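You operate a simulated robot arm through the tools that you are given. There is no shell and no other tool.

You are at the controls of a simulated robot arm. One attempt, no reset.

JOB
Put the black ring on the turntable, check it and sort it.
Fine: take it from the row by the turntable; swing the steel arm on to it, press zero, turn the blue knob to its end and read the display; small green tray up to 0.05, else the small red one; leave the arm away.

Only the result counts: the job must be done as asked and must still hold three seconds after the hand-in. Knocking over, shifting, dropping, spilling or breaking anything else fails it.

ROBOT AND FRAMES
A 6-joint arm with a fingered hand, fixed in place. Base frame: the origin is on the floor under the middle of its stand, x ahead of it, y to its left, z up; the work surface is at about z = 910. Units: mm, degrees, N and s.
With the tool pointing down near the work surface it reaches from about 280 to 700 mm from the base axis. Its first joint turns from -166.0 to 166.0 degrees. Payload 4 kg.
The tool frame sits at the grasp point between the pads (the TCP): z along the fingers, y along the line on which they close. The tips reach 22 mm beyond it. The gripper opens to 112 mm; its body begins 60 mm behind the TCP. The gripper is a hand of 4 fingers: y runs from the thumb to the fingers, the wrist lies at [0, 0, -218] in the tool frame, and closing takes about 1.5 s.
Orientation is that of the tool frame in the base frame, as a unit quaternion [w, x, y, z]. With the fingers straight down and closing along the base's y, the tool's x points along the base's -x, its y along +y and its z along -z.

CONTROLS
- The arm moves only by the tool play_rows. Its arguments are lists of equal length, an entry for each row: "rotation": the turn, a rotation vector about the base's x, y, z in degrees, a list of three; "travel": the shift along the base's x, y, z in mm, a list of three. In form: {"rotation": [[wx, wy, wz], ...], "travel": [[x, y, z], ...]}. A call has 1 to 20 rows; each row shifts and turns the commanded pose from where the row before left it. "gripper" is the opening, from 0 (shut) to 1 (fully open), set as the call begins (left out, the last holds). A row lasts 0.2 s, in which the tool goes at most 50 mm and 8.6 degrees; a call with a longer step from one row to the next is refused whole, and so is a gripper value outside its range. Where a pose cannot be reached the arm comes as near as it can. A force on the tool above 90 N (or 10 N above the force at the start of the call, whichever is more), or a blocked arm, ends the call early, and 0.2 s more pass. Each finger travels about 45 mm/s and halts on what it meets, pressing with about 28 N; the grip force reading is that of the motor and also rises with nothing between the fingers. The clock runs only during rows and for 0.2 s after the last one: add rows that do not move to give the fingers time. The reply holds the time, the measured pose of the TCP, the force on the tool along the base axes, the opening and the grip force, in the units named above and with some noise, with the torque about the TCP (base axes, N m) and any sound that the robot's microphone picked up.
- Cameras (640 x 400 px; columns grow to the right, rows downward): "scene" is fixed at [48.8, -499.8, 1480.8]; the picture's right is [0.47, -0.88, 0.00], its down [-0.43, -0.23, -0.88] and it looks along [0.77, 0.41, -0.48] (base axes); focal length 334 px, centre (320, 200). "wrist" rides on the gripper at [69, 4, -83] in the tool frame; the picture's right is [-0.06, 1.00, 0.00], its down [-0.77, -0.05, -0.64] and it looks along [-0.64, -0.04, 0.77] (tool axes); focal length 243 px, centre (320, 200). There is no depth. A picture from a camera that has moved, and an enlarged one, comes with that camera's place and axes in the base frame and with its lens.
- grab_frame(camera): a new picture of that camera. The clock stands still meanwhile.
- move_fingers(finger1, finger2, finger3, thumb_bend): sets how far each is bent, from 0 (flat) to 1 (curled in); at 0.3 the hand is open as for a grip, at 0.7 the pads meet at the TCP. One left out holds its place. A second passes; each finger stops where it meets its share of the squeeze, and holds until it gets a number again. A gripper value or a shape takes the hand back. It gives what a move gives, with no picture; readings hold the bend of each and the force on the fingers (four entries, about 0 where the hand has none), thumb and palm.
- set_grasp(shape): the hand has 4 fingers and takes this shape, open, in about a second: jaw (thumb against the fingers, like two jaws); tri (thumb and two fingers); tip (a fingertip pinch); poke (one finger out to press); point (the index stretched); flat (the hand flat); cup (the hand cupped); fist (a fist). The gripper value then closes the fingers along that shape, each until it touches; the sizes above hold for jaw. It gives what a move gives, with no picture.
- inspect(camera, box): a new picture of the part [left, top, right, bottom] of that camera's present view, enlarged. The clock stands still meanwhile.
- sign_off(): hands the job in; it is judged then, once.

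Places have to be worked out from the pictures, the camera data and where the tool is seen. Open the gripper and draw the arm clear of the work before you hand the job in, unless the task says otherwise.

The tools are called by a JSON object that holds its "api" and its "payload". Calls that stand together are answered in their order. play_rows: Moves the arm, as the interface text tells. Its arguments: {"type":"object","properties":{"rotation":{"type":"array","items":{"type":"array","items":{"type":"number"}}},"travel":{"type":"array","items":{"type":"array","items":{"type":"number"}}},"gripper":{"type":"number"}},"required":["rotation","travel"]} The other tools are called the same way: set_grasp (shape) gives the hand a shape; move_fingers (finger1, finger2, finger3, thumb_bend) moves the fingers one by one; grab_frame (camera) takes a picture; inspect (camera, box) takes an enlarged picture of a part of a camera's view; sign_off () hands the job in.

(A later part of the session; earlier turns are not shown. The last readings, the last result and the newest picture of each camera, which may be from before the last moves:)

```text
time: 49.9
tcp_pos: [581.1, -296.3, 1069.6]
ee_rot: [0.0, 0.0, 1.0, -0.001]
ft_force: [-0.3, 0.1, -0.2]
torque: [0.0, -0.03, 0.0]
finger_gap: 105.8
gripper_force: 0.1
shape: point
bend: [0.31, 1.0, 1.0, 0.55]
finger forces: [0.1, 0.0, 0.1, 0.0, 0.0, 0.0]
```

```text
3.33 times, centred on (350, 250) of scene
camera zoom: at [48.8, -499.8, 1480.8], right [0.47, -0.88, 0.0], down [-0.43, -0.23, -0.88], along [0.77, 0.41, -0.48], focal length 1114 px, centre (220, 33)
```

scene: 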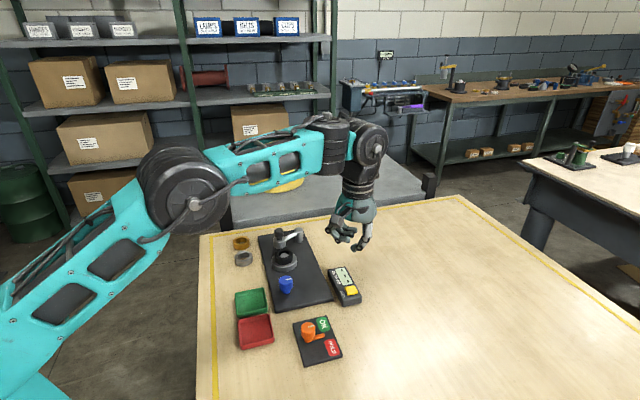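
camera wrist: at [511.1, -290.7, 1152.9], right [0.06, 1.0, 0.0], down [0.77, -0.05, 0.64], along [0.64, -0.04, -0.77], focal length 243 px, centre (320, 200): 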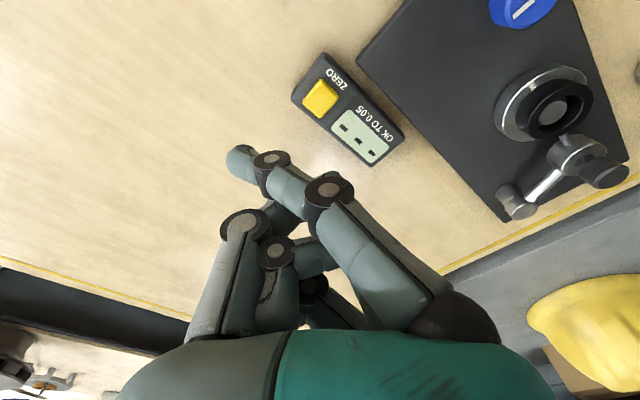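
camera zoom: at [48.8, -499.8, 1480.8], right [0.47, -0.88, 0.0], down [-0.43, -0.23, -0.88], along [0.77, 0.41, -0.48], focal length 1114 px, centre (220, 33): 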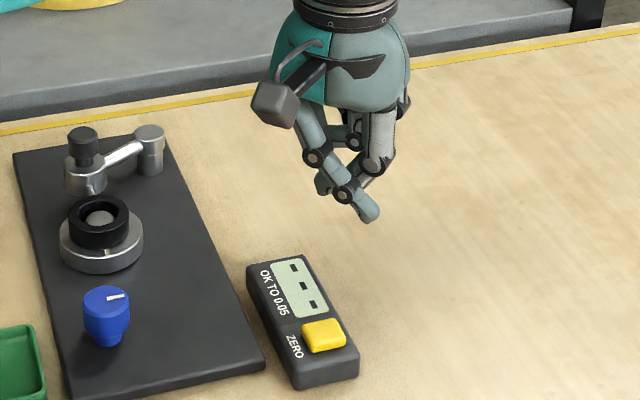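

In point shape the index slants off-axis, while in poke the thumb tip sits on the TCP axis about 22 mm out with the fingers curled well above. I'll use poke and triangulate its tip.

{"api": "set_grasp", "payload": {"shape": "poke"}}

{"api": "inspect", "payload": {"camera": "wrist", "box": [240, 50, 420, 230]}}

{"api": "inspect", "payload": {"camera": "scene", "box": [310, 190, 390, 310]}}

```text
time: 50.8
tcp_pos: [581.0, -296.2, 1069.7]
ee_rot: [0.0, -0.001, 1.0, 0.0]
ft_force: [-0.6, -0.1, 0.7]
torque: [0.0, 0.03, -0.02]
finger_gap: 0.0
gripper_force: 0.0
shape: poke
bend: [1.0, 1.0, 1.0, 0.47]
finger forces: [0.1, 0.0, 0.0, 0.1, 0.0, 0.0]
```

```text
2.22 times, centred on (330, 140) of wrist
camera zoom: at [511.1, -290.7, 1152.9], right [0.06, 1.0, 0.0], down [0.77, -0.05, 0.64], along [0.64, -0.04, -0.77], focal length 539 px, centre (298, 333)
```

zoom: 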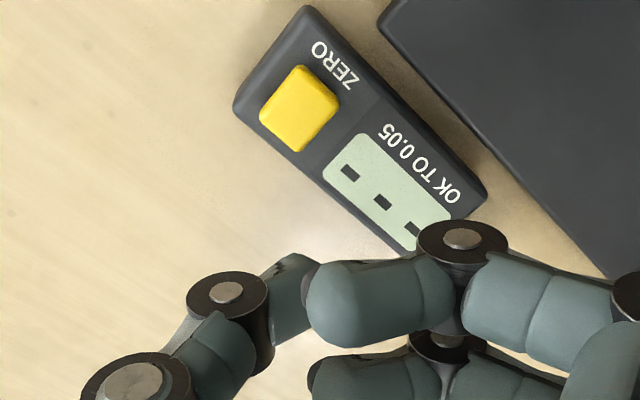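

```text
3.33 times, centred on (350, 250) of scene
camera zoom: at [48.8, -499.8, 1480.8], right [0.47, -0.88, 0.0], down [-0.43, -0.23, -0.88], along [0.77, 0.41, -0.48], focal length 1114 px, centre (220, 33)
```

zoom: 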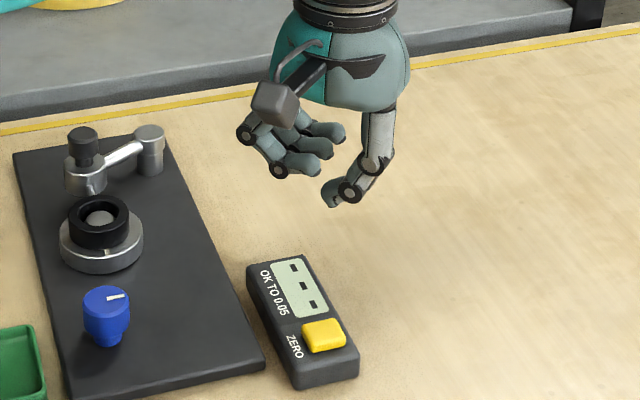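

The thumb tip is at about (580,-295,1044), directly over the button at (579,-295, z≈934). I'll come down to about 12 mm above it first.

{"api": "play_rows", "payload": {"rotation": [[0, 0, 0], [0, 0, 0], [0, 0, 0], [0, 0, 0], [0, 0, 0], [0, 0, 0], [0, 0, 0], [0, 0, 0]], "travel": [[-0.3, 0.2, -15], [-0.3, 0.2, -16], [0, 0, -16], [0, 0, -16], [0, 0, -15], [0, 0, -12], [0, 0, -8], [0, 0, 0]]}}

{"api": "inspect", "payload": {"camera": "wrist", "box": [240, 80, 420, 260]}}

{"api": "inspect", "payload": {"camera": "scene", "box": [310, 230, 390, 310]}}

```text
time: 52.6
tcp_pos: [581.4, -294.4, 973.1]
ee_rot: [0.0, -0.001, 1.0, -0.001]
ft_force: [-0.2, 1.1, 0.9]
torque: [0.01, 0.01, 0.02]
finger_gap: 0.0
gripper_force: 0.1
shape: poke
bend: [1.0, 1.0, 1.0, 0.47]
finger forces: [0.1, 0.0, 0.1, 0.0, 0.0, 0.0]
```

```text
2.22 times, centred on (330, 170) of wrist
camera zoom: at [512.6, -289.0, 1055.6], right [0.06, 1.0, 0.0], down [0.77, -0.05, 0.64], along [0.64, -0.04, -0.77], focal length 539 px, centre (298, 267)
```

zoom: 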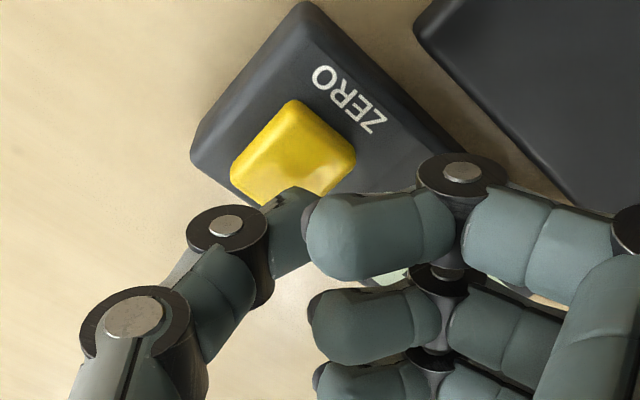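

```text
5.00 times, centred on (350, 270) of scene
camera zoom: at [48.8, -499.8, 1480.8], right [0.47, -0.88, 0.0], down [-0.43, -0.23, -0.88], along [0.77, 0.41, -0.48], focal length 1671 px, centre (170, -150)
```

zoom: 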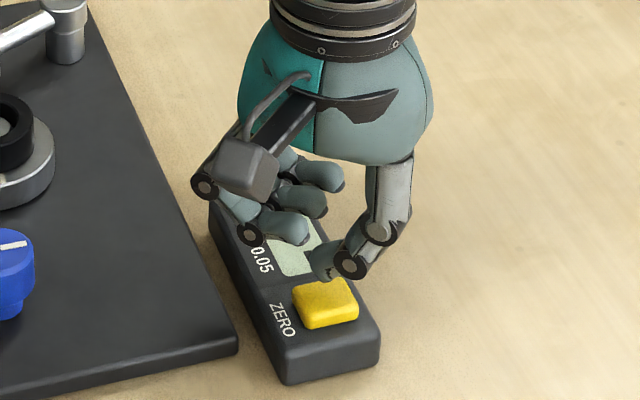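

The tip is about 13 mm above the button and 4 mm beyond its middle. I'll shift (-4,-1.2) and lower toward contact.

{"api": "play_rows", "payload": {"rotation": [[0, 0, 0], [0, 0, 0], [0, 0, 0], [0, 0, 0], [0, 0, 0]], "travel": [[-4, -1.2, 0], [0, 0, -4], [0, 0, -3], [0, 0, -3], [0, 0, 0]]}}

{"api": "inspect", "payload": {"camera": "scene", "box": [310, 230, 390, 310]}}

```text
time: 53.8
tcp_pos: [577.2, -295.9, 961.7]
ee_rot: [0.0, -0.001, 1.0, -0.001]
ft_force: [-1.8, 0.1, 2.8]
torque: [0.03, 0.05, 0.01]
finger_gap: 0.0
gripper_force: 0.2
shape: poke
bend: [1.0, 1.0, 1.0, 0.47]
finger forces: [0.0, 0.0, 0.0, 0.1, 1.7, 0.0]
heard: click
```

```text
5.00 times, centred on (350, 270) of scene
camera zoom: at [48.8, -499.8, 1480.8], right [0.47, -0.88, 0.0], down [-0.43, -0.23, -0.88], along [0.77, 0.41, -0.48], focal length 1671 px, centre (170, -150)
```

zoom: 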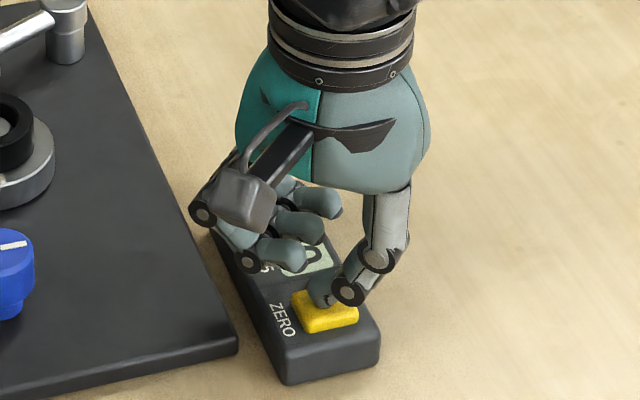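

A click was heard at 2.8 N, and the display now seems to show digits. I'll lift off and read it.

{"api": "play_rows", "payload": {"rotation": [[0, 0, 0], [0, 0, 0], [0, 0, 0], [0, 0, 0], [0, 0, 0], [0, 0, 0], [0, 0, 0]], "travel": [[0, 0, 4], [0, 0, 10], [0, 0, 15], [0, 0, 20], [0, 0, 25], [0, 0, 25], [0, 0, 0]]}}

{"api": "inspect", "payload": {"camera": "scene", "box": [310, 250, 380, 310]}}

{"api": "grab_frame", "payload": {"camera": "wrist"}}

```text
time: 55.4
tcp_pos: [577.8, -294.4, 1060.6]
ee_rot: [0.0, 0.0, 1.0, -0.001]
ft_force: [-0.2, 0.6, -0.6]
torque: [0.02, -0.03, -0.01]
finger_gap: 0.0
gripper_force: 0.0
shape: poke
bend: [1.0, 1.0, 1.0, 0.47]
finger forces: [0.0, 0.1, 0.0, 0.0, 0.0, 0.0]
```

```text
6.67 times, centred on (345, 280) of scene
camera zoom: at [48.8, -499.8, 1480.8], right [0.47, -0.88, 0.0], down [-0.43, -0.23, -0.88], along [0.77, 0.41, -0.48], focal length 2228 px, centre (153, -333)
```

zoom: 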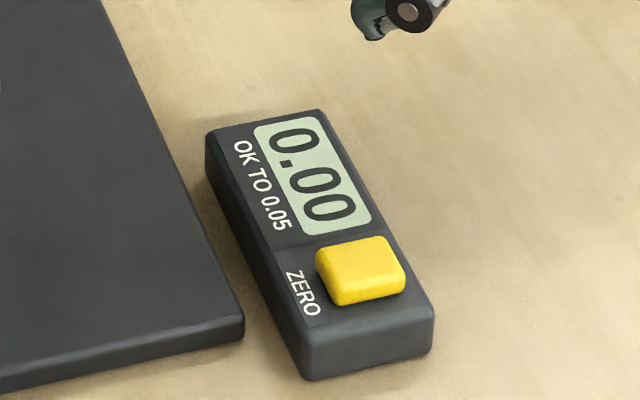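

```text
taken
camera wrist: at [509.7, -290.3, 1143.9], right [0.06, 1.0, 0.0], down [0.77, -0.05, 0.64], along [0.64, -0.04, -0.77], focal length 243 px, centre (320, 200)
```

wrist: 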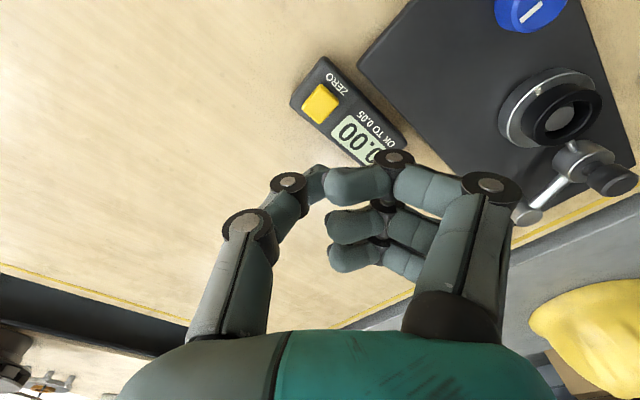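

The display reads 0.00, so zeroing worked. Now the blue knob at about (519,-158): I'll move above it in jaw shape and measure it.

{"api": "play_rows", "payload": {"rotation": [[0, 0, 0], [0, 0, 0], [0, 0, 0], [0, 0, 0], [0, 0, 0], [0, 0, 0], [0, 0, 0], [0, 0, 0]], "travel": [[-7.3, 17, 0], [-7.3, 17, 0], [-7.3, 17, 0], [-7.3, 17, 0], [-7.3, 17, 0], [-7.3, 17, 0], [-7.3, 17, 0], [-7.2, 17, 0]]}}

{"api": "set_grasp", "payload": {"shape": "jaw"}}

{"api": "play_rows", "payload": {"rotation": [[0, 0, 0], [0, 0, 0], [0, 0, 0], [0, 0, 0], [0, 0, 0], [0, 0, 0]], "travel": [[0, 0, -5], [0, 0, -5], [0, 0, -5], [0, 0, -5], [0, 0, 0], [0, 0, 0]], "gripper": 0.52}}

{"api": "grab_frame", "payload": {"camera": "wrist"}}

{"api": "inspect", "payload": {"camera": "wrist", "box": [250, 60, 390, 180]}}

{"api": "inspect", "payload": {"camera": "scene", "box": [250, 210, 380, 310]}}

```text
time: 57.2
tcp_pos: [517.8, -159.1, 1060.4]
ee_rot: [0.0, 0.001, 1.0, 0.0]
ft_force: [0.2, 0.0, 1.1]
torque: [0.0, 0.03, 0.0]
finger_gap: 0.2
gripper_force: 0.0
shape: poke
bend: [1.0, 1.0, 1.0, 0.47]
finger forces: [0.1, 0.0, 0.0, 0.1, 0.0, 0.0]
```

```text
time: 58.1
tcp_pos: [517.9, -159.3, 1059.7]
ee_rot: [0.0, 0.001, 1.0, -0.001]
ft_force: [-0.1, 0.8, -0.2]
torque: [0.01, -0.02, 0.01]
finger_gap: 111.8
gripper_force: 0.0
shape: jaw
bend: [0.3, 0.3, 0.3, 0.3]
finger forces: [0.0, 0.0, 0.0, 0.2, 0.0, 0.1]
```

```text
time: 59.5
tcp_pos: [521.1, -159.2, 1039.7]
ee_rot: [0.0, 0.0, 1.0, -0.002]
ft_force: [0.2, -1.1, -0.8]
torque: [0.01, 0.0, -0.02]
finger_gap: 58.9
gripper_force: 0.0
shape: jaw
bend: [0.72, 0.72, 0.72, 0.7]
finger forces: [0.0, 0.0, 0.1, 0.0, 0.0, 0.0]
```

```text
taken
camera wrist: at [451.1, -154.5, 1122.6], right [0.06, 1.0, 0.0], down [0.77, -0.05, 0.64], along [0.64, -0.04, -0.77], focal length 243 px, centre (320, 200)
```

wrist: 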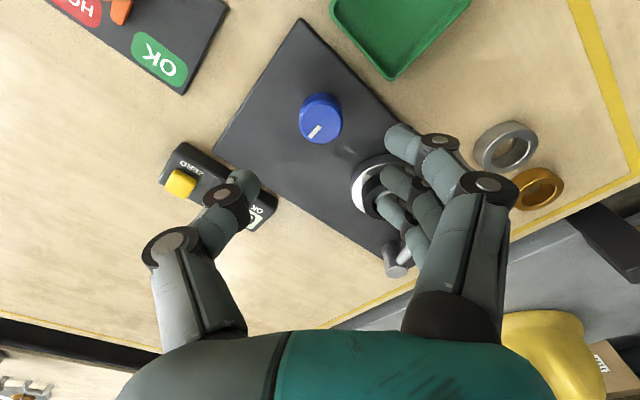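

```text
3.33 times, centred on (320, 120) of wrist
camera zoom: at [451.1, -154.5, 1122.6], right [0.06, 1.0, 0.0], down [0.77, -0.05, 0.64], along [0.64, -0.04, -0.77], focal length 809 px, centre (320, 467)
```

zoom: 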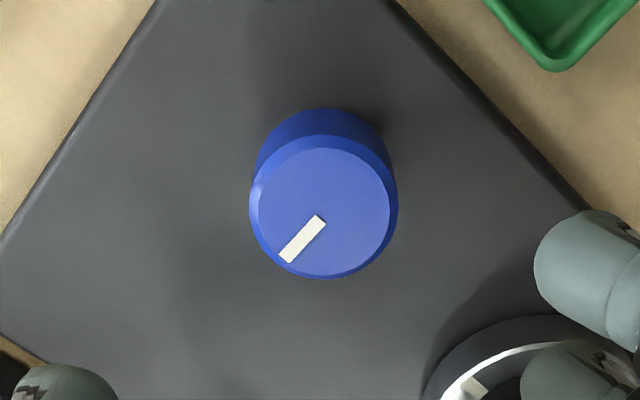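

```text
4.00 times, centred on (315, 260) of scene
camera zoom: at [48.8, -499.8, 1480.8], right [0.47, -0.88, 0.0], down [-0.43, -0.23, -0.88], along [0.77, 0.41, -0.48], focal length 1337 px, centre (340, -40)
```

zoom: 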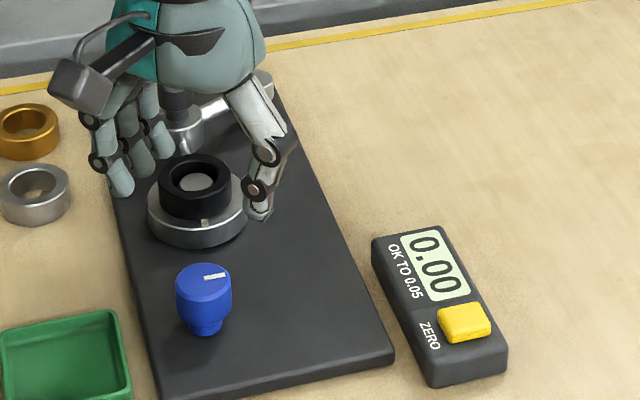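

The knob axis is within 1 mm of the TCP axis, its top near z 955 and diameter about 32 mm, with the pointer aimed toward about -40°. I'll lower around it.

{"api": "play_rows", "payload": {"rotation": [[0, 0, 0], [0, 0, 0], [0, 0, 0], [0, 0, 0], [0, 0, 0], [0, 0, 0], [0, 0, 0]], "travel": [[-0.6, 0.6, -10], [0, 0, -12], [0, 0, -12], [0, 0, -12], [0, 0, -10], [0, 0, -6], [0, 0, 0]]}}

{"api": "inspect", "payload": {"camera": "wrist", "box": [220, 90, 420, 230]}}

```text
time: 61.1
tcp_pos: [518.6, -158.4, 978.4]
ee_rot: [0.0, -0.001, 1.0, 0.0]
ft_force: [0.4, -0.7, 0.7]
torque: [0.01, 0.03, -0.01]
finger_gap: 59.0
gripper_force: 0.0
shape: jaw
bend: [0.72, 0.72, 0.72, 0.7]
finger forces: [0.0, 0.1, 0.0, 0.1, 0.0, 0.1]
```

```text
2.86 times, centred on (320, 160) of wrist
camera zoom: at [450.2, -153.0, 1061.4], right [0.06, 1.0, 0.0], down [0.77, -0.05, 0.64], along [0.64, -0.04, -0.77], focal length 693 px, centre (320, 314)
```

zoom: 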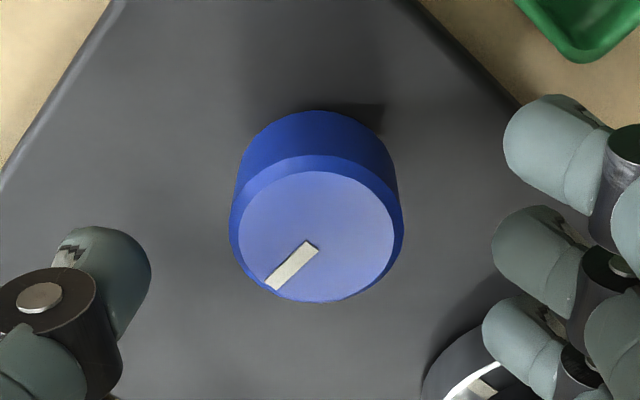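

The knob is offset by (+1.1,-0.8) from the TCP. I'll correct that and descend the last 20 mm.

{"api": "play_rows", "payload": {"rotation": [[0, 0, 0], [0, 0, 0], [0, 0, 0], [0, 0, 0], [0, 0, 0], [0, 0, 0]], "travel": [[1.1, -0.8, 0], [0, 0, -6], [0, 0, -6], [0, 0, -5], [0, 0, -3], [0, 0, 0]]}}

{"api": "inspect", "payload": {"camera": "wrist", "box": [220, 90, 420, 230]}}

{"api": "inspect", "payload": {"camera": "scene", "box": [250, 240, 330, 310]}}

```text
time: 62.5
tcp_pos: [521.2, -158.3, 959.2]
ee_rot: [0.0, -0.001, 1.0, -0.001]
ft_force: [0.8, 0.6, 1.3]
torque: [-0.03, 0.01, 0.0]
finger_gap: 59.0
gripper_force: 0.1
shape: jaw
bend: [0.72, 0.72, 0.72, 0.7]
finger forces: [0.1, 0.1, 0.1, 0.1, 0.1, 0.0]
```

```text
2.86 times, centred on (320, 160) of wrist
camera zoom: at [451.1, -153.6, 1041.6], right [0.06, 1.0, 0.0], down [0.77, -0.05, 0.64], along [0.64, -0.04, -0.77], focal length 693 px, centre (320, 314)
```

zoom: 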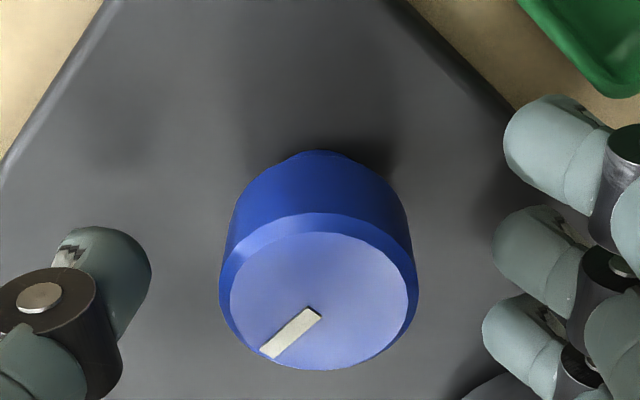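

```text
5.71 times, centred on (290, 275) of scene
camera zoom: at [48.8, -499.8, 1480.8], right [0.47, -0.88, 0.0], down [-0.43, -0.23, -0.88], along [0.77, 0.41, -0.48], focal length 1910 px, centre (491, -229)
```

zoom: 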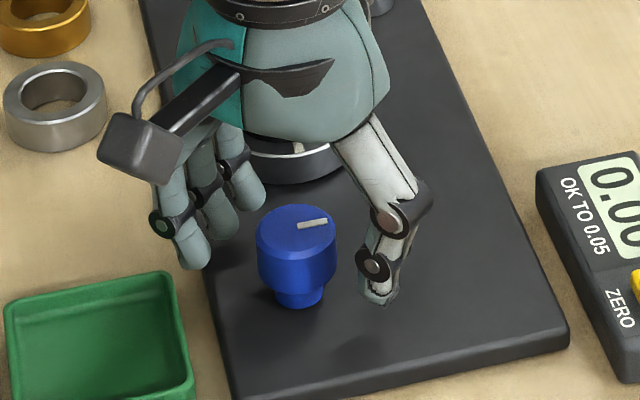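

Everything lines up. I'll close on the knob.

{"api": "play_rows", "payload": {"rotation": [[0, 0, 0], [0, 0, 0], [0, 0, 0], [0, 0, 0], [0, 0, 0], [0, 0, 0], [0, 0, 0]], "travel": [[0, 0, 0], [0, 0, 0], [0, 0, 0], [0, 0, 0], [0, 0, 0], [0, 0, 0], [0, 0, 0]], "gripper": 0.08}}

{"api": "inspect", "payload": {"camera": "wrist", "box": [220, 90, 420, 230]}}

{"api": "inspect", "payload": {"camera": "scene", "box": [250, 240, 380, 310]}}

```text
time: 64.1
tcp_pos: [520.3, -159.0, 958.0]
ee_rot: [0.0, -0.001, 1.0, -0.001]
ft_force: [1.3, -2.0, -4.3]
torque: [0.03, -0.02, -0.01]
finger_gap: 17.4
gripper_force: 28.3
shape: jaw
bend: [0.71, 0.73, 0.7, 0.7]
finger forces: [8.3, 9.1, 8.1, 0.0, 25.2, 0.0]
```

```text
2.86 times, centred on (320, 160) of wrist
camera zoom: at [451.2, -153.7, 1041.7], right [0.06, 1.0, 0.0], down [0.77, -0.05, 0.64], along [0.64, -0.04, -0.77], focal length 693 px, centre (320, 314)
```

zoom: 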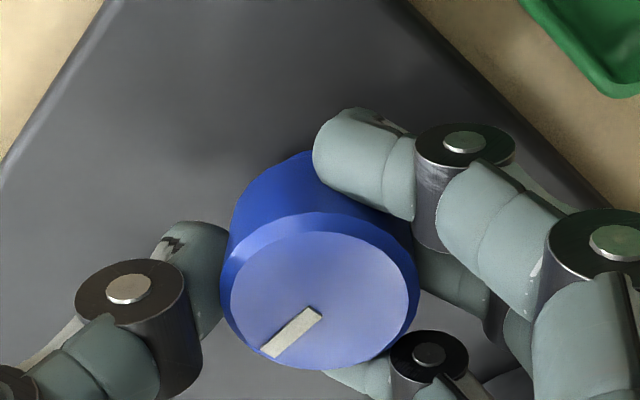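

```text
4.92 times, centred on (315, 275) of scene
camera zoom: at [48.8, -499.8, 1480.8], right [0.47, -0.88, 0.0], down [-0.43, -0.23, -0.88], along [0.77, 0.41, -0.48], focal length 1645 px, centre (345, -169)
```

zoom: 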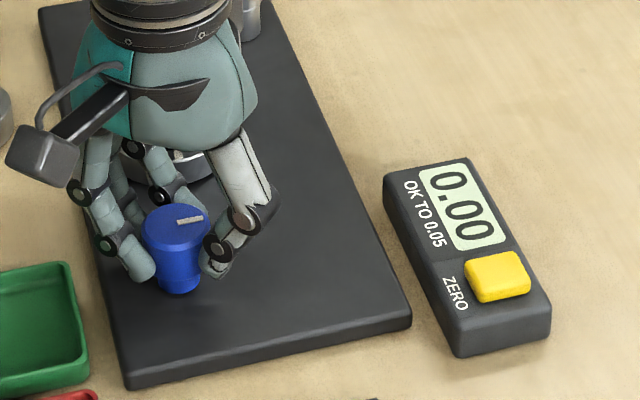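

The knob is firmly gripped. I'll test-turn 16° counter-clockwise and check that the knob follows.

{"api": "play_rows", "payload": {"rotation": [[0, 0, 4], [0, 0, 4], [0, 0, 4], [0, 0, 4], [0, 0, 0]], "travel": [[0, 0, 0], [0, 0, 0], [0, 0, 0], [0, 0, 0], [0, 0, 0]]}}

{"api": "inspect", "payload": {"camera": "wrist", "box": [220, 90, 420, 230]}}

{"api": "inspect", "payload": {"camera": "scene", "box": [250, 240, 380, 310]}}

```text
time: 65.3
tcp_pos: [520.4, -160.4, 958.4]
ee_rot: [0.001, -0.14, 0.99, -0.001]
ft_force: [8.4, 3.3, 1.5]
torque: [0.12, -0.09, -0.44]
finger_gap: 16.4
gripper_force: 28.0
shape: jaw
bend: [0.71, 0.73, 0.7, 0.7]
finger forces: [8.6, 11.3, 24.4, 0.0, 23.9, 0.1]
```

```text
2.86 times, centred on (320, 160) of wrist
camera zoom: at [452.4, -174.0, 1040.9], right [-0.22, 0.98, 0.0], down [0.75, 0.17, 0.64], along [0.63, 0.14, -0.77], focal length 693 px, centre (320, 314)
```

zoom: 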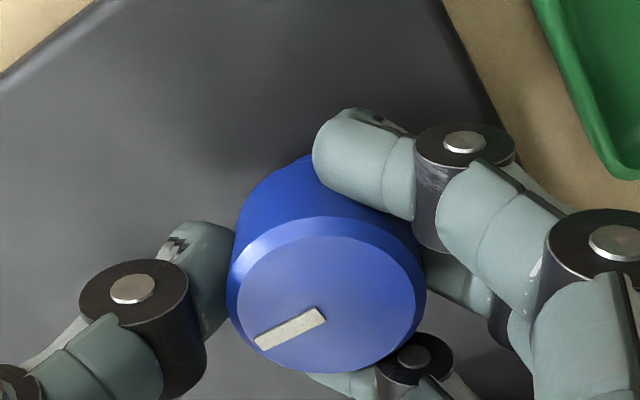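

```text
4.92 times, centred on (315, 275) of scene
camera zoom: at [48.8, -499.8, 1480.8], right [0.47, -0.88, 0.0], down [-0.43, -0.23, -0.88], along [0.77, 0.41, -0.48], focal length 1645 px, centre (345, -169)
```

zoom: 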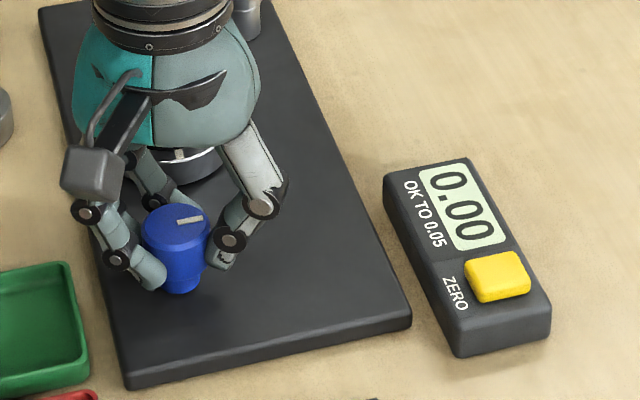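

There is -0.44 Nm reaction and the knob slipped in the fingers, so counter-clockwise is its stop. I'll turn clockwise instead, 72° slowly.

{"api": "play_rows", "payload": {"rotation": [[0, 0, -6], [0, 0, -6], [0, 0, -6], [0, 0, -6], [0, 0, -6], [0, 0, -6], [0, 0, -6], [0, 0, -6], [0, 0, -6], [0, 0, -6], [0, 0, -6], [0, 0, -6], [0, 0, 0]], "travel": [[0, 0, 0], [0, 0, 0], [0, 0, 0], [0, 0, 0], [0, 0, 0], [0, 0, 0], [0, 0, 0], [0, 0, 0], [0, 0, 0], [0, 0, 0], [0, 0, 0], [0, 0, 0], [0, 0, 0]]}}

{"api": "inspect", "payload": {"camera": "wrist", "box": [220, 90, 420, 230]}}

{"api": "inspect", "payload": {"camera": "scene", "box": [250, 210, 380, 310]}}

```text
time: 68.1
tcp_pos: [520.2, -161.0, 956.9]
ee_rot: [0.0, 0.47, 0.883, 0.0]
ft_force: [-5.3, -2.6, 13.7]
torque: [-0.05, 0.11, 0.01]
finger_gap: 16.8
gripper_force: 28.3
shape: jaw
bend: [0.71, 0.73, 0.71, 0.71]
finger forces: [14.5, 10.6, 14.8, 0.0, 30.4, 0.0]
```

```text
2.86 times, centred on (320, 160) of wrist
camera zoom: at [484.6, -98.8, 1040.0], right [0.86, 0.5, 0.0], down [0.39, -0.66, 0.64], along [0.32, -0.55, -0.77], focal length 693 px, centre (320, 314)
```

zoom: 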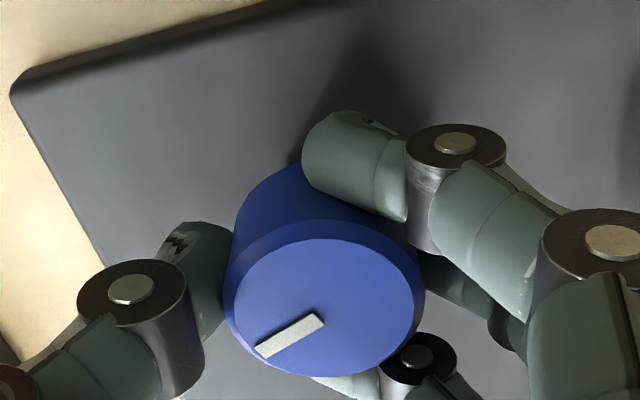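

```text
4.00 times, centred on (315, 260) of scene
camera zoom: at [48.8, -499.8, 1480.8], right [0.47, -0.88, 0.0], down [-0.43, -0.23, -0.88], along [0.77, 0.41, -0.48], focal length 1337 px, centre (340, -40)
```

zoom: 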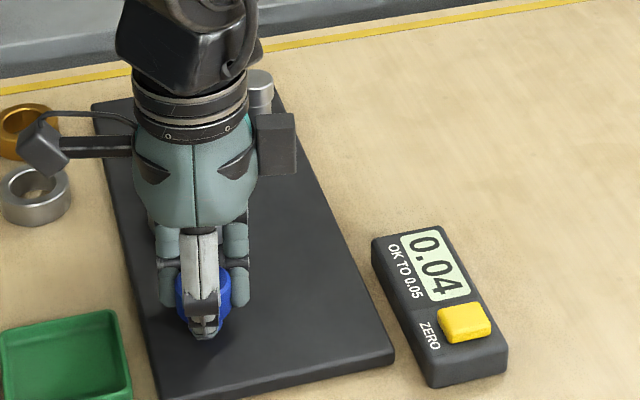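

The knob now follows and the display reads 0.04 so far. I'll continue clockwise toward its end.

{"api": "play_rows", "payload": {"rotation": [[0, 0, -6], [0, 0, -6], [0, 0, -6], [0, 0, -6], [0, 0, -6], [0, 0, -6], [0, 0, -6], [0, 0, -6], [0, 0, -6], [0, 0, -6], [0, 0, 0]], "travel": [[0, 0, 0.5], [0, 0, 0.5], [0, 0, 0], [0, 0, 0], [0, 0, 0], [0, 0, 0], [0, 0, 0], [0, 0, 0], [0, 0, 0], [0, 0, 0], [0, 0, 0]]}}

{"api": "inspect", "payload": {"camera": "wrist", "box": [220, 90, 420, 230]}}

{"api": "inspect", "payload": {"camera": "scene", "box": [250, 210, 380, 310]}}

```text
time: 70.5
tcp_pos: [519.6, -159.8, 959.4]
ee_rot: [-0.001, 0.848, 0.53, 0.0]
ft_force: [-6.6, 14.4, -8.6]
torque: [0.14, 0.1, 0.22]
finger_gap: 16.4
gripper_force: 27.7
shape: jaw
bend: [0.71, 0.73, 0.7, 0.7]
finger forces: [25.5, 8.7, 12.4, 0.1, 31.0, 0.0]
```

```text
2.86 times, centred on (320, 160) of wrist
camera zoom: at [554.6, -98.6, 1041.3], right [0.87, -0.49, 0.0], down [-0.38, -0.67, 0.64], along [-0.32, -0.56, -0.77], focal length 693 px, centre (320, 314)
```

zoom: 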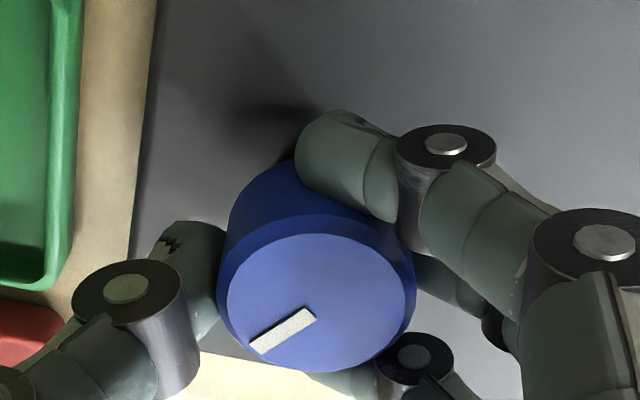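

```text
4.00 times, centred on (315, 260) of scene
camera zoom: at [48.8, -499.8, 1480.8], right [0.47, -0.88, 0.0], down [-0.43, -0.23, -0.88], along [0.77, 0.41, -0.48], focal length 1337 px, centre (340, -40)
```

zoom: 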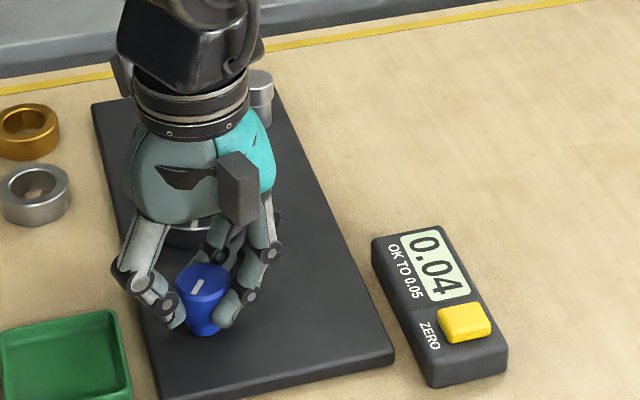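

The knob has turned about 130° and still follows; the display shows 0.04. I'll keep turning.

{"api": "play_rows", "payload": {"rotation": [[0, 0, -6], [0, 0, -6], [0, 0, -6], [0, 0, -6], [0, 0, -6], [0, 0, -6], [0, 0, -6], [0, 0, -6], [0, 0, 0]], "travel": [[0, 0, -0.5], [0, 0, 0], [0, 0, 0], [0, 0, 0], [0, 0, 0], [0, 0, 0], [0, 0, 0], [0, 0, 0], [0, 0, 0]]}}

{"api": "inspect", "payload": {"camera": "wrist", "box": [220, 90, 420, 230]}}

{"api": "inspect", "payload": {"camera": "scene", "box": [250, 210, 380, 310]}}

```text
time: 72.5
tcp_pos: [521.1, -159.2, 957.1]
ee_rot: [-0.001, 0.99, 0.139, 0.0]
ft_force: [-5.2, 14.3, -7.7]
torque: [0.05, 0.33, 0.67]
finger_gap: 15.7
gripper_force: 27.7
shape: jaw
bend: [0.72, 0.73, 0.7, 0.7]
finger forces: [19.1, 9.2, 8.8, 0.0, 28.0, 0.0]
```

```text
2.86 times, centred on (320, 160) of wrist
camera zoom: at [588.3, -144.5, 1040.9], right [0.21, -0.98, 0.0], down [-0.75, -0.16, 0.64], along [-0.63, -0.14, -0.77], focal length 693 px, centre (320, 314)
```

zoom: 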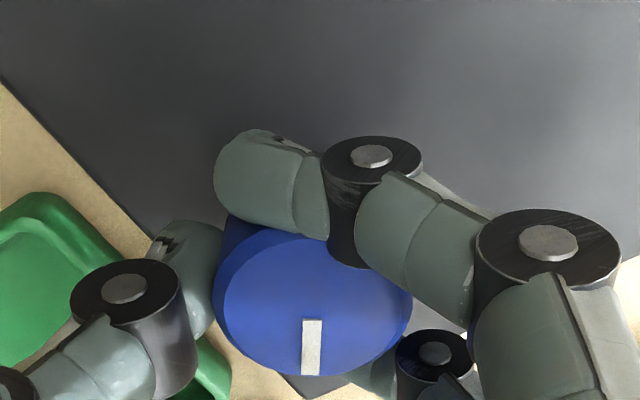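

```text
4.00 times, centred on (315, 260) of scene
camera zoom: at [48.8, -499.8, 1480.8], right [0.47, -0.88, 0.0], down [-0.43, -0.23, -0.88], along [0.77, 0.41, -0.48], focal length 1337 px, centre (340, -40)
```

zoom: 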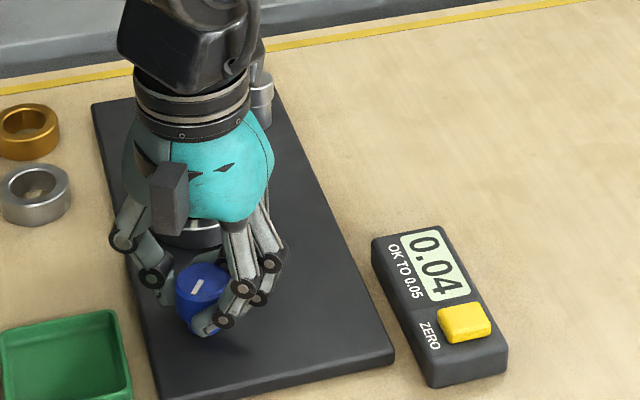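

The hand turned another 48° but the knob pointer stayed put with 0.67 Nm reaction, so the knob is at its clockwise end. I'll read the display closely, then open slightly to release.

{"api": "inspect", "payload": {"camera": "scene", "box": [325, 255, 375, 305]}}

{"api": "play_rows", "payload": {"rotation": [[0, 0, 0], [0, 0, 0], [0, 0, 0], [0, 0, 0], [0, 0, 0]], "travel": [[0, 0, 0], [0, 0, 0], [0, 0, 0], [0, 0, 0], [0, 0, 0]], "gripper": 0.38}}

{"api": "inspect", "payload": {"camera": "wrist", "box": [220, 90, 420, 230]}}

{"api": "inspect", "payload": {"camera": "scene", "box": [250, 210, 380, 310]}}

```text
8.00 times, centred on (350, 280) of scene
camera zoom: at [48.8, -499.8, 1480.8], right [0.47, -0.88, 0.0], down [-0.43, -0.23, -0.88], along [0.77, 0.41, -0.48], focal length 2674 px, centre (80, -440)
```

zoom: 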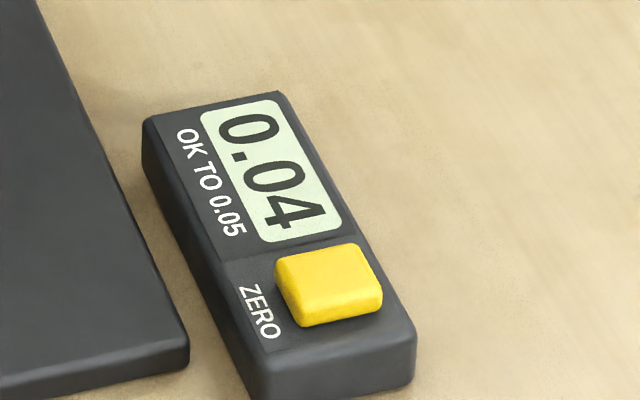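

```text
time: 73.7
tcp_pos: [519.9, -159.7, 958.4]
ee_rot: [0.0, 0.99, 0.139, 0.001]
ft_force: [-0.1, -0.8, -0.5]
torque: [-0.02, 0.0, 0.01]
finger_gap: 42.2
gripper_force: 0.1
shape: jaw
bend: [0.74, 0.74, 0.73, 0.7]
finger forces: [0.0, 0.1, 0.0, 0.0, 0.1, 0.0]
```

```text
2.86 times, centred on (320, 160) of wrist
camera zoom: at [588.4, -144.9, 1040.9], right [0.21, -0.98, 0.0], down [-0.75, -0.16, 0.64], along [-0.63, -0.14, -0.77], focal length 693 px, centre (320, 314)
```

zoom: 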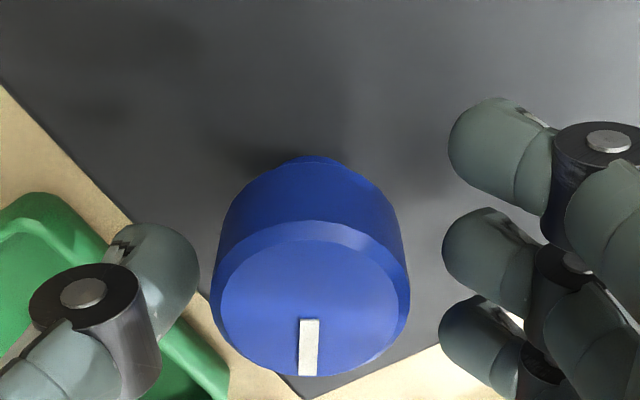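

```text
4.00 times, centred on (315, 260) of scene
camera zoom: at [48.8, -499.8, 1480.8], right [0.47, -0.88, 0.0], down [-0.43, -0.23, -0.88], along [0.77, 0.41, -0.48], focal length 1337 px, centre (340, -40)
```

zoom: 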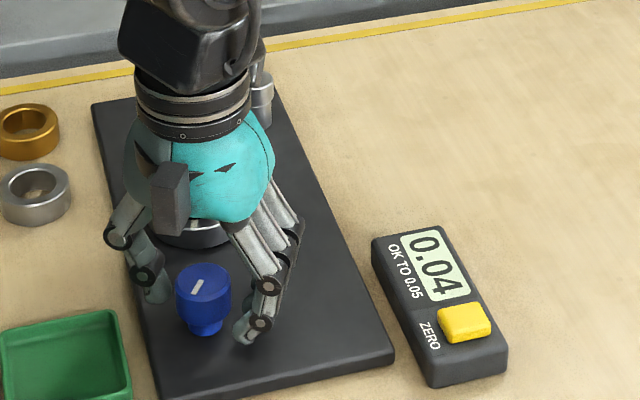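

The display reads 0.04 with the knob released. To be sure it is really at its end, I'll turn the open hand back around the knob, regrip, and try further clockwise.

{"api": "play_rows", "payload": {"rotation": [[0, 0, 8], [0, 0, 8], [0, 0, 8], [0, 0, 8], [0, 0, 8], [0, 0, 8], [0, 0, 8], [0, 0, 8], [0, 0, 0]], "travel": [[0, 0, 0], [0, 0, 0], [0, 0, 0], [0, 0, 0], [0, 0, 0], [0, 0, 0], [0, 0, 0], [0, 0, 0], [0, 0, 0]]}}

{"api": "inspect", "payload": {"camera": "wrist", "box": [220, 90, 420, 230]}}

{"api": "play_rows", "payload": {"rotation": [[0, 0, 0], [0, 0, 0], [0, 0, 0], [0, 0, 0], [0, 0, 0], [0, 0, 0]], "travel": [[0, 0, 0], [0, 0, 0], [0, 0, 0], [0, 0, 0], [0, 0, 0], [0, 0, 0]], "gripper": 0.08}}

{"api": "play_rows", "payload": {"rotation": [[0, 0, -5], [0, 0, -5], [0, 0, -5], [0, 0, -5], [0, 0, 0]], "travel": [[0, 0, 0], [0, 0, 0], [0, 0, 0], [0, 0, 0], [0, 0, 0]]}}

{"api": "inspect", "payload": {"camera": "wrist", "box": [220, 90, 420, 230]}}

{"api": "inspect", "payload": {"camera": "scene", "box": [250, 210, 380, 310]}}

```text
time: 75.7
tcp_pos: [520.3, -160.7, 956.7]
ee_rot: [0.0, 0.765, 0.644, 0.0]
ft_force: [0.6, -0.5, -1.0]
torque: [-0.02, 0.01, 0.05]
finger_gap: 41.8
gripper_force: 0.0
shape: jaw
bend: [0.74, 0.74, 0.73, 0.7]
finger forces: [0.0, 0.0, 0.0, 0.0, 0.0, 0.1]
```

```text
2.86 times, centred on (320, 160) of wrist
camera zoom: at [536.4, -91.8, 1040.3], right [0.97, -0.23, 0.0], down [-0.18, -0.75, 0.64], along [-0.15, -0.62, -0.77], focal length 693 px, centre (320, 314)
```

zoom: 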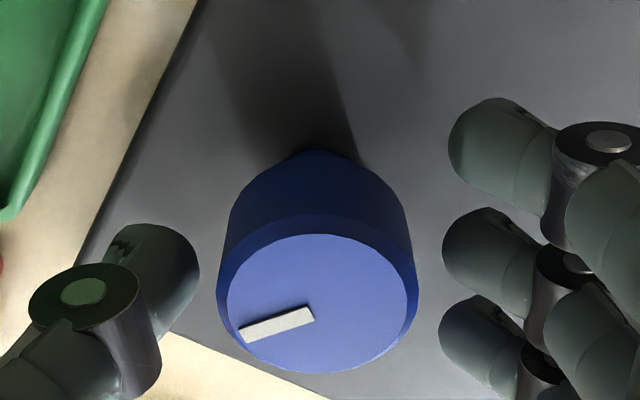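

```text
time: 77.1
tcp_pos: [520.1, -160.9, 957.1]
ee_rot: [-0.001, 0.766, 0.643, 0.0]
ft_force: [-5.4, -0.6, -3.1]
torque: [0.04, 0.07, 0.05]
finger_gap: 16.4
gripper_force: 28.7
shape: jaw
bend: [0.71, 0.73, 0.71, 0.7]
finger forces: [9.1, 9.4, 5.1, 0.0, 26.5, 0.0]
```

```text
time: 78.3
tcp_pos: [520.0, -159.7, 957.4]
ee_rot: [-0.001, 0.866, 0.5, 0.0]
ft_force: [-6.3, 2.8, -11.4]
torque: [-0.04, 0.16, 0.48]
finger_gap: 15.6
gripper_force: 28.0
shape: jaw
bend: [0.71, 0.73, 0.71, 0.7]
finger forces: [23.5, 9.4, 13.8, 0.1, 24.7, 0.0]
```

```text
2.86 times, centred on (320, 160) of wrist
camera zoom: at [558.2, -100.8, 1040.8], right [0.83, -0.55, 0.0], down [-0.42, -0.64, 0.64], along [-0.36, -0.53, -0.77], focal length 693 px, centre (320, 314)
```

zoom: 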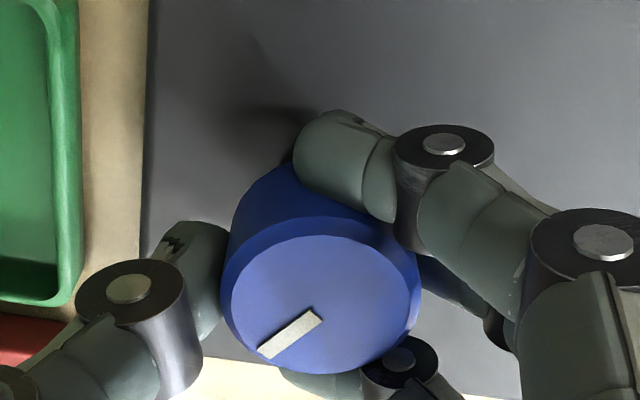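

```text
4.00 times, centred on (315, 260) of scene
camera zoom: at [48.8, -499.8, 1480.8], right [0.47, -0.88, 0.0], down [-0.43, -0.23, -0.88], along [0.77, 0.41, -0.48], focal length 1337 px, centre (340, -40)
```

zoom: 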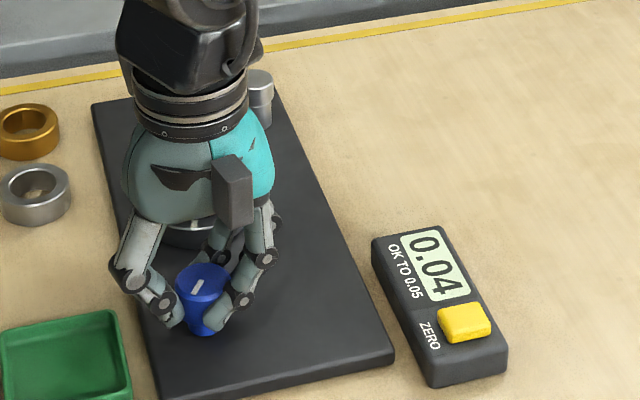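

The knob slipped again against 0.48 Nm, so it is at its end and the reading is 0.04, which is within 0.05: green tray. I'll open and lift clear.

{"api": "play_rows", "payload": {"rotation": [[0, 0, 0], [0, 0, 0], [0, 0, 0], [0, 0, 0], [0, 0, 0]], "travel": [[0, 0, 0], [0, 0, 0], [0, 0, 0], [0, 0, 0], [0, 0, 0]], "gripper": 0.42}}

{"api": "play_rows", "payload": {"rotation": [[0, 0, 0], [0, 0, 0], [0, 0, 0], [0, 0, 0], [0, 0, 0], [0, 0, 0], [0, 0, 0]], "travel": [[0, 0, 8], [0, 0, 15], [0, 0, 20], [0, 0, 25], [0, 0, 25], [0, 0, 10], [0, 0, 0]]}}

{"api": "inspect", "payload": {"camera": "scene", "box": [250, 210, 380, 310]}}

```text
time: 79.5
tcp_pos: [519.7, -159.3, 956.7]
ee_rot: [0.0, 0.866, 0.5, 0.0]
ft_force: [-0.5, 0.1, -0.7]
torque: [0.0, -0.01, 0.04]
finger_gap: 46.3
gripper_force: 0.1
shape: jaw
bend: [0.73, 0.73, 0.73, 0.7]
finger forces: [0.0, 0.0, 0.0, 0.0, 0.0, 0.1]
```

```text
time: 81.1
tcp_pos: [520.4, -159.0, 1061.7]
ee_rot: [0.0, 0.866, 0.5, 0.001]
ft_force: [0.1, -0.1, -0.1]
torque: [0.0, -0.01, 0.02]
finger_gap: 46.4
gripper_force: 0.1
shape: jaw
bend: [0.73, 0.73, 0.73, 0.7]
finger forces: [0.0, 0.1, 0.0, 0.1, 0.1, 0.0]
```

```text
4.00 times, centred on (315, 260) of scene
camera zoom: at [48.8, -499.8, 1480.8], right [0.47, -0.88, 0.0], down [-0.43, -0.23, -0.88], along [0.77, 0.41, -0.48], focal length 1337 px, centre (340, -40)
```

zoom: 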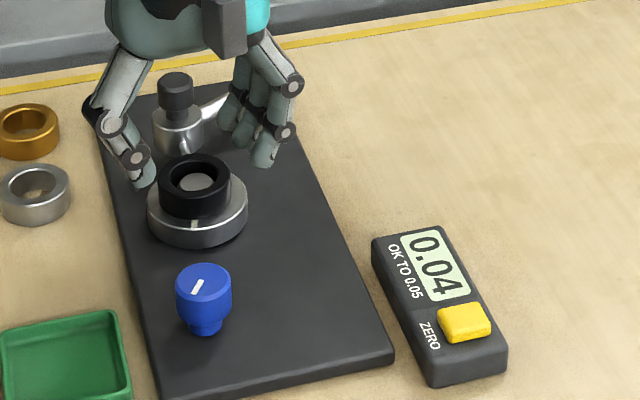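

The display still shows 0.04. Now I'll swing the arm away: move above its head with the hand turned so the thumb pushes along the return arc, and measure first.

{"api": "play_rows", "payload": {"rotation": [[0, 0, 7.75], [0, 0, 7.75], [0, 0, 7.75], [0, 0, 7.75], [0, 0, 7.75], [0, 0, 7.75], [0, 0, 7.75], [0, 0, 7.75], [0, 0, 7.75], [0, 0, 7.75], [0, 0, 7.75], [0, 0, 7.75], [0, 0, 7.75], [0, 0, 0]], "travel": [[9, 7.85, 0], [9, 7.85, 0], [9, 7.85, 0], [9, 7.85, 0], [9, 7.85, 0], [9, 7.85, 0], [9, 7.85, 0], [9, 7.85, 0], [9, 7.85, 0], [9, 7.85, 0], [9, 7.85, 0], [9, 7.85, 0], [9, 7.85, 0], [0, 0, 0]]}}

{"api": "grab_frame", "payload": {"camera": "wrist"}}

{"api": "inspect", "payload": {"camera": "wrist", "box": [230, 50, 410, 230]}}

```text
time: 84.1
tcp_pos: [637.0, -57.8, 1062.4]
ee_rot: [0.0, 0.167, 0.986, -0.001]
ft_force: [0.3, -0.3, -0.7]
torque: [0.03, 0.02, 0.03]
finger_gap: 46.0
gripper_force: 0.0
shape: jaw
bend: [0.73, 0.73, 0.73, 0.7]
finger forces: [0.0, 0.0, 0.1, 0.1, 0.0, 0.0]
```

```text
taken
camera wrist: at [572.5, -31.0, 1144.3], right [0.39, 0.92, 0.0], down [0.71, -0.3, 0.64], along [0.59, -0.25, -0.77], focal length 243 px, centre (320, 200)
```

wrist: 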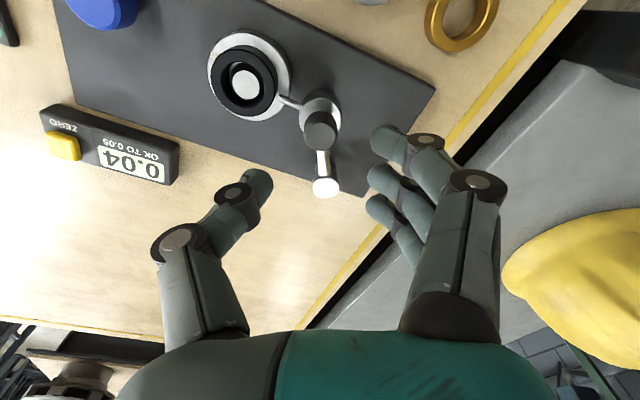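

```text
2.22 times, centred on (320, 140) of wrist
camera zoom: at [572.5, -31.0, 1144.3], right [0.39, 0.92, 0.0], down [0.71, -0.3, 0.64], along [0.59, -0.25, -0.77], focal length 539 px, centre (320, 333)
```

zoom: 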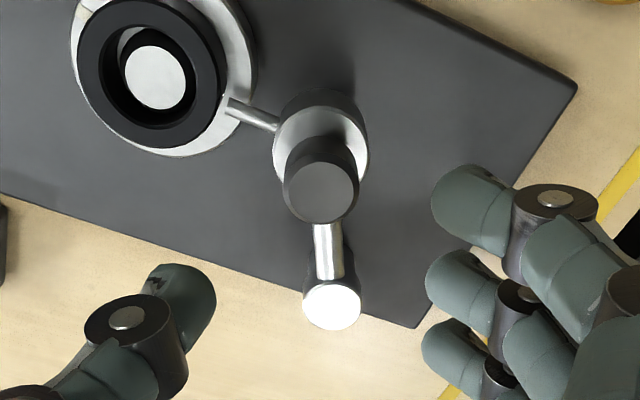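

The knob is at about (641,-59), the pivot about (700,-79), radius about 62. I'll shift over the knob and lower around it.

{"api": "play_rows", "payload": {"rotation": [[0, 0, 0], [0, 0, 0], [0, 0, 0], [0, 0, 0], [0, 0, 0], [0, 0, 0]], "travel": [[2.5, -0.9, -10], [2.4, -0.8, -10], [0, 0, -12], [0, 0, -12], [0, 0, -8], [0, 0, 0]], "gripper": 0.52}}

{"api": "inspect", "payload": {"camera": "wrist", "box": [220, 80, 420, 240]}}

```text
time: 85.5
tcp_pos: [641.2, -60.0, 1008.2]
ee_rot: [-0.001, 0.167, 0.986, -0.001]
ft_force: [0.5, -1.1, 0.2]
torque: [-0.01, -0.04, 0.01]
finger_gap: 57.6
gripper_force: 0.0
shape: jaw
bend: [0.72, 0.72, 0.72, 0.7]
finger forces: [0.0, 0.0, 0.0, 0.0, 0.0, 0.0]
```

```text
2.50 times, centred on (320, 160) of wrist
camera zoom: at [577.4, -31.8, 1090.1], right [0.39, 0.92, 0.0], down [0.71, -0.3, 0.64], along [0.59, -0.25, -0.77], focal length 606 px, centre (320, 300)
```

zoom: 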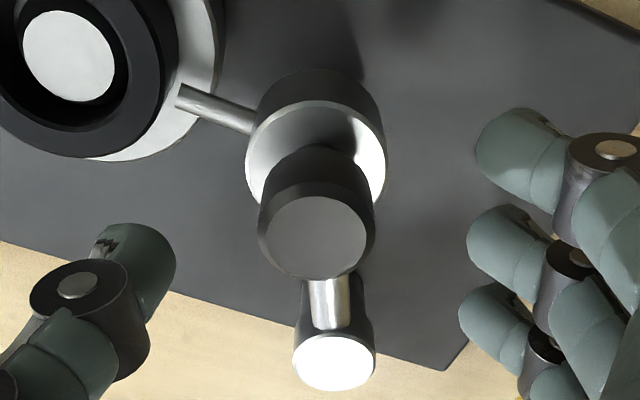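

The knob is centred. I'll lower 20 mm and narrow the cage.

{"api": "play_rows", "payload": {"rotation": [[0, 0, 0], [0, 0, 0], [0, 0, 0], [0, 0, 0], [0, 0, 0]], "travel": [[0, 0, -6], [0, 0, -6], [0, 0, -5], [0, 0, -3], [0, 0, 0]]}}

{"api": "play_rows", "payload": {"rotation": [[0, 0, 0], [0, 0, 0], [0, 0, 0], [0, 0, 0]], "travel": [[0, 0, 0], [0, 0, 0], [0, 0, 0], [0, 0, 0]], "gripper": 0.31}}

{"api": "inspect", "payload": {"camera": "wrist", "box": [220, 80, 420, 240]}}

```text
time: 86.7
tcp_pos: [640.7, -60.3, 989.2]
ee_rot: [0.0, 0.166, 0.986, -0.001]
ft_force: [0.1, 0.5, -0.2]
torque: [0.01, 0.0, 0.01]
finger_gap: 57.2
gripper_force: 0.0
shape: jaw
bend: [0.72, 0.72, 0.72, 0.7]
finger forces: [0.1, 0.0, 0.1, 0.1, 0.0, 0.0]
```

```text
time: 87.7
tcp_pos: [641.8, -58.6, 988.4]
ee_rot: [0.0, 0.167, 0.986, -0.001]
ft_force: [0.9, 0.1, 0.2]
torque: [0.0, 0.04, 0.0]
finger_gap: 34.7
gripper_force: 0.2
shape: jaw
bend: [0.73, 0.73, 0.73, 0.7]
finger forces: [0.0, 0.0, 0.0, 0.0, 0.0, 0.0]
```

```text
2.50 times, centred on (320, 160) of wrist
camera zoom: at [577.8, -31.7, 1071.8], right [0.39, 0.92, 0.0], down [0.71, -0.3, 0.64], along [0.59, -0.25, -0.77], focal length 606 px, centre (320, 300)
```

zoom: 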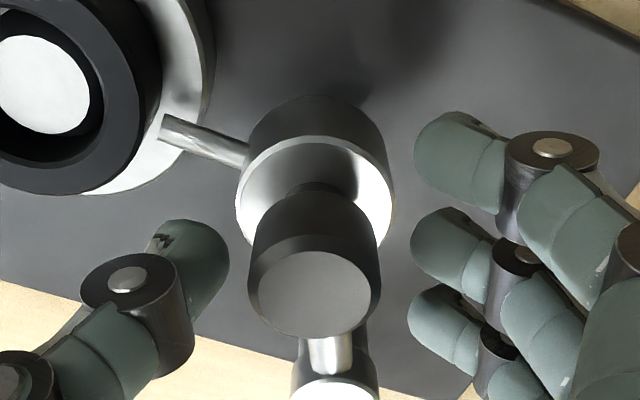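

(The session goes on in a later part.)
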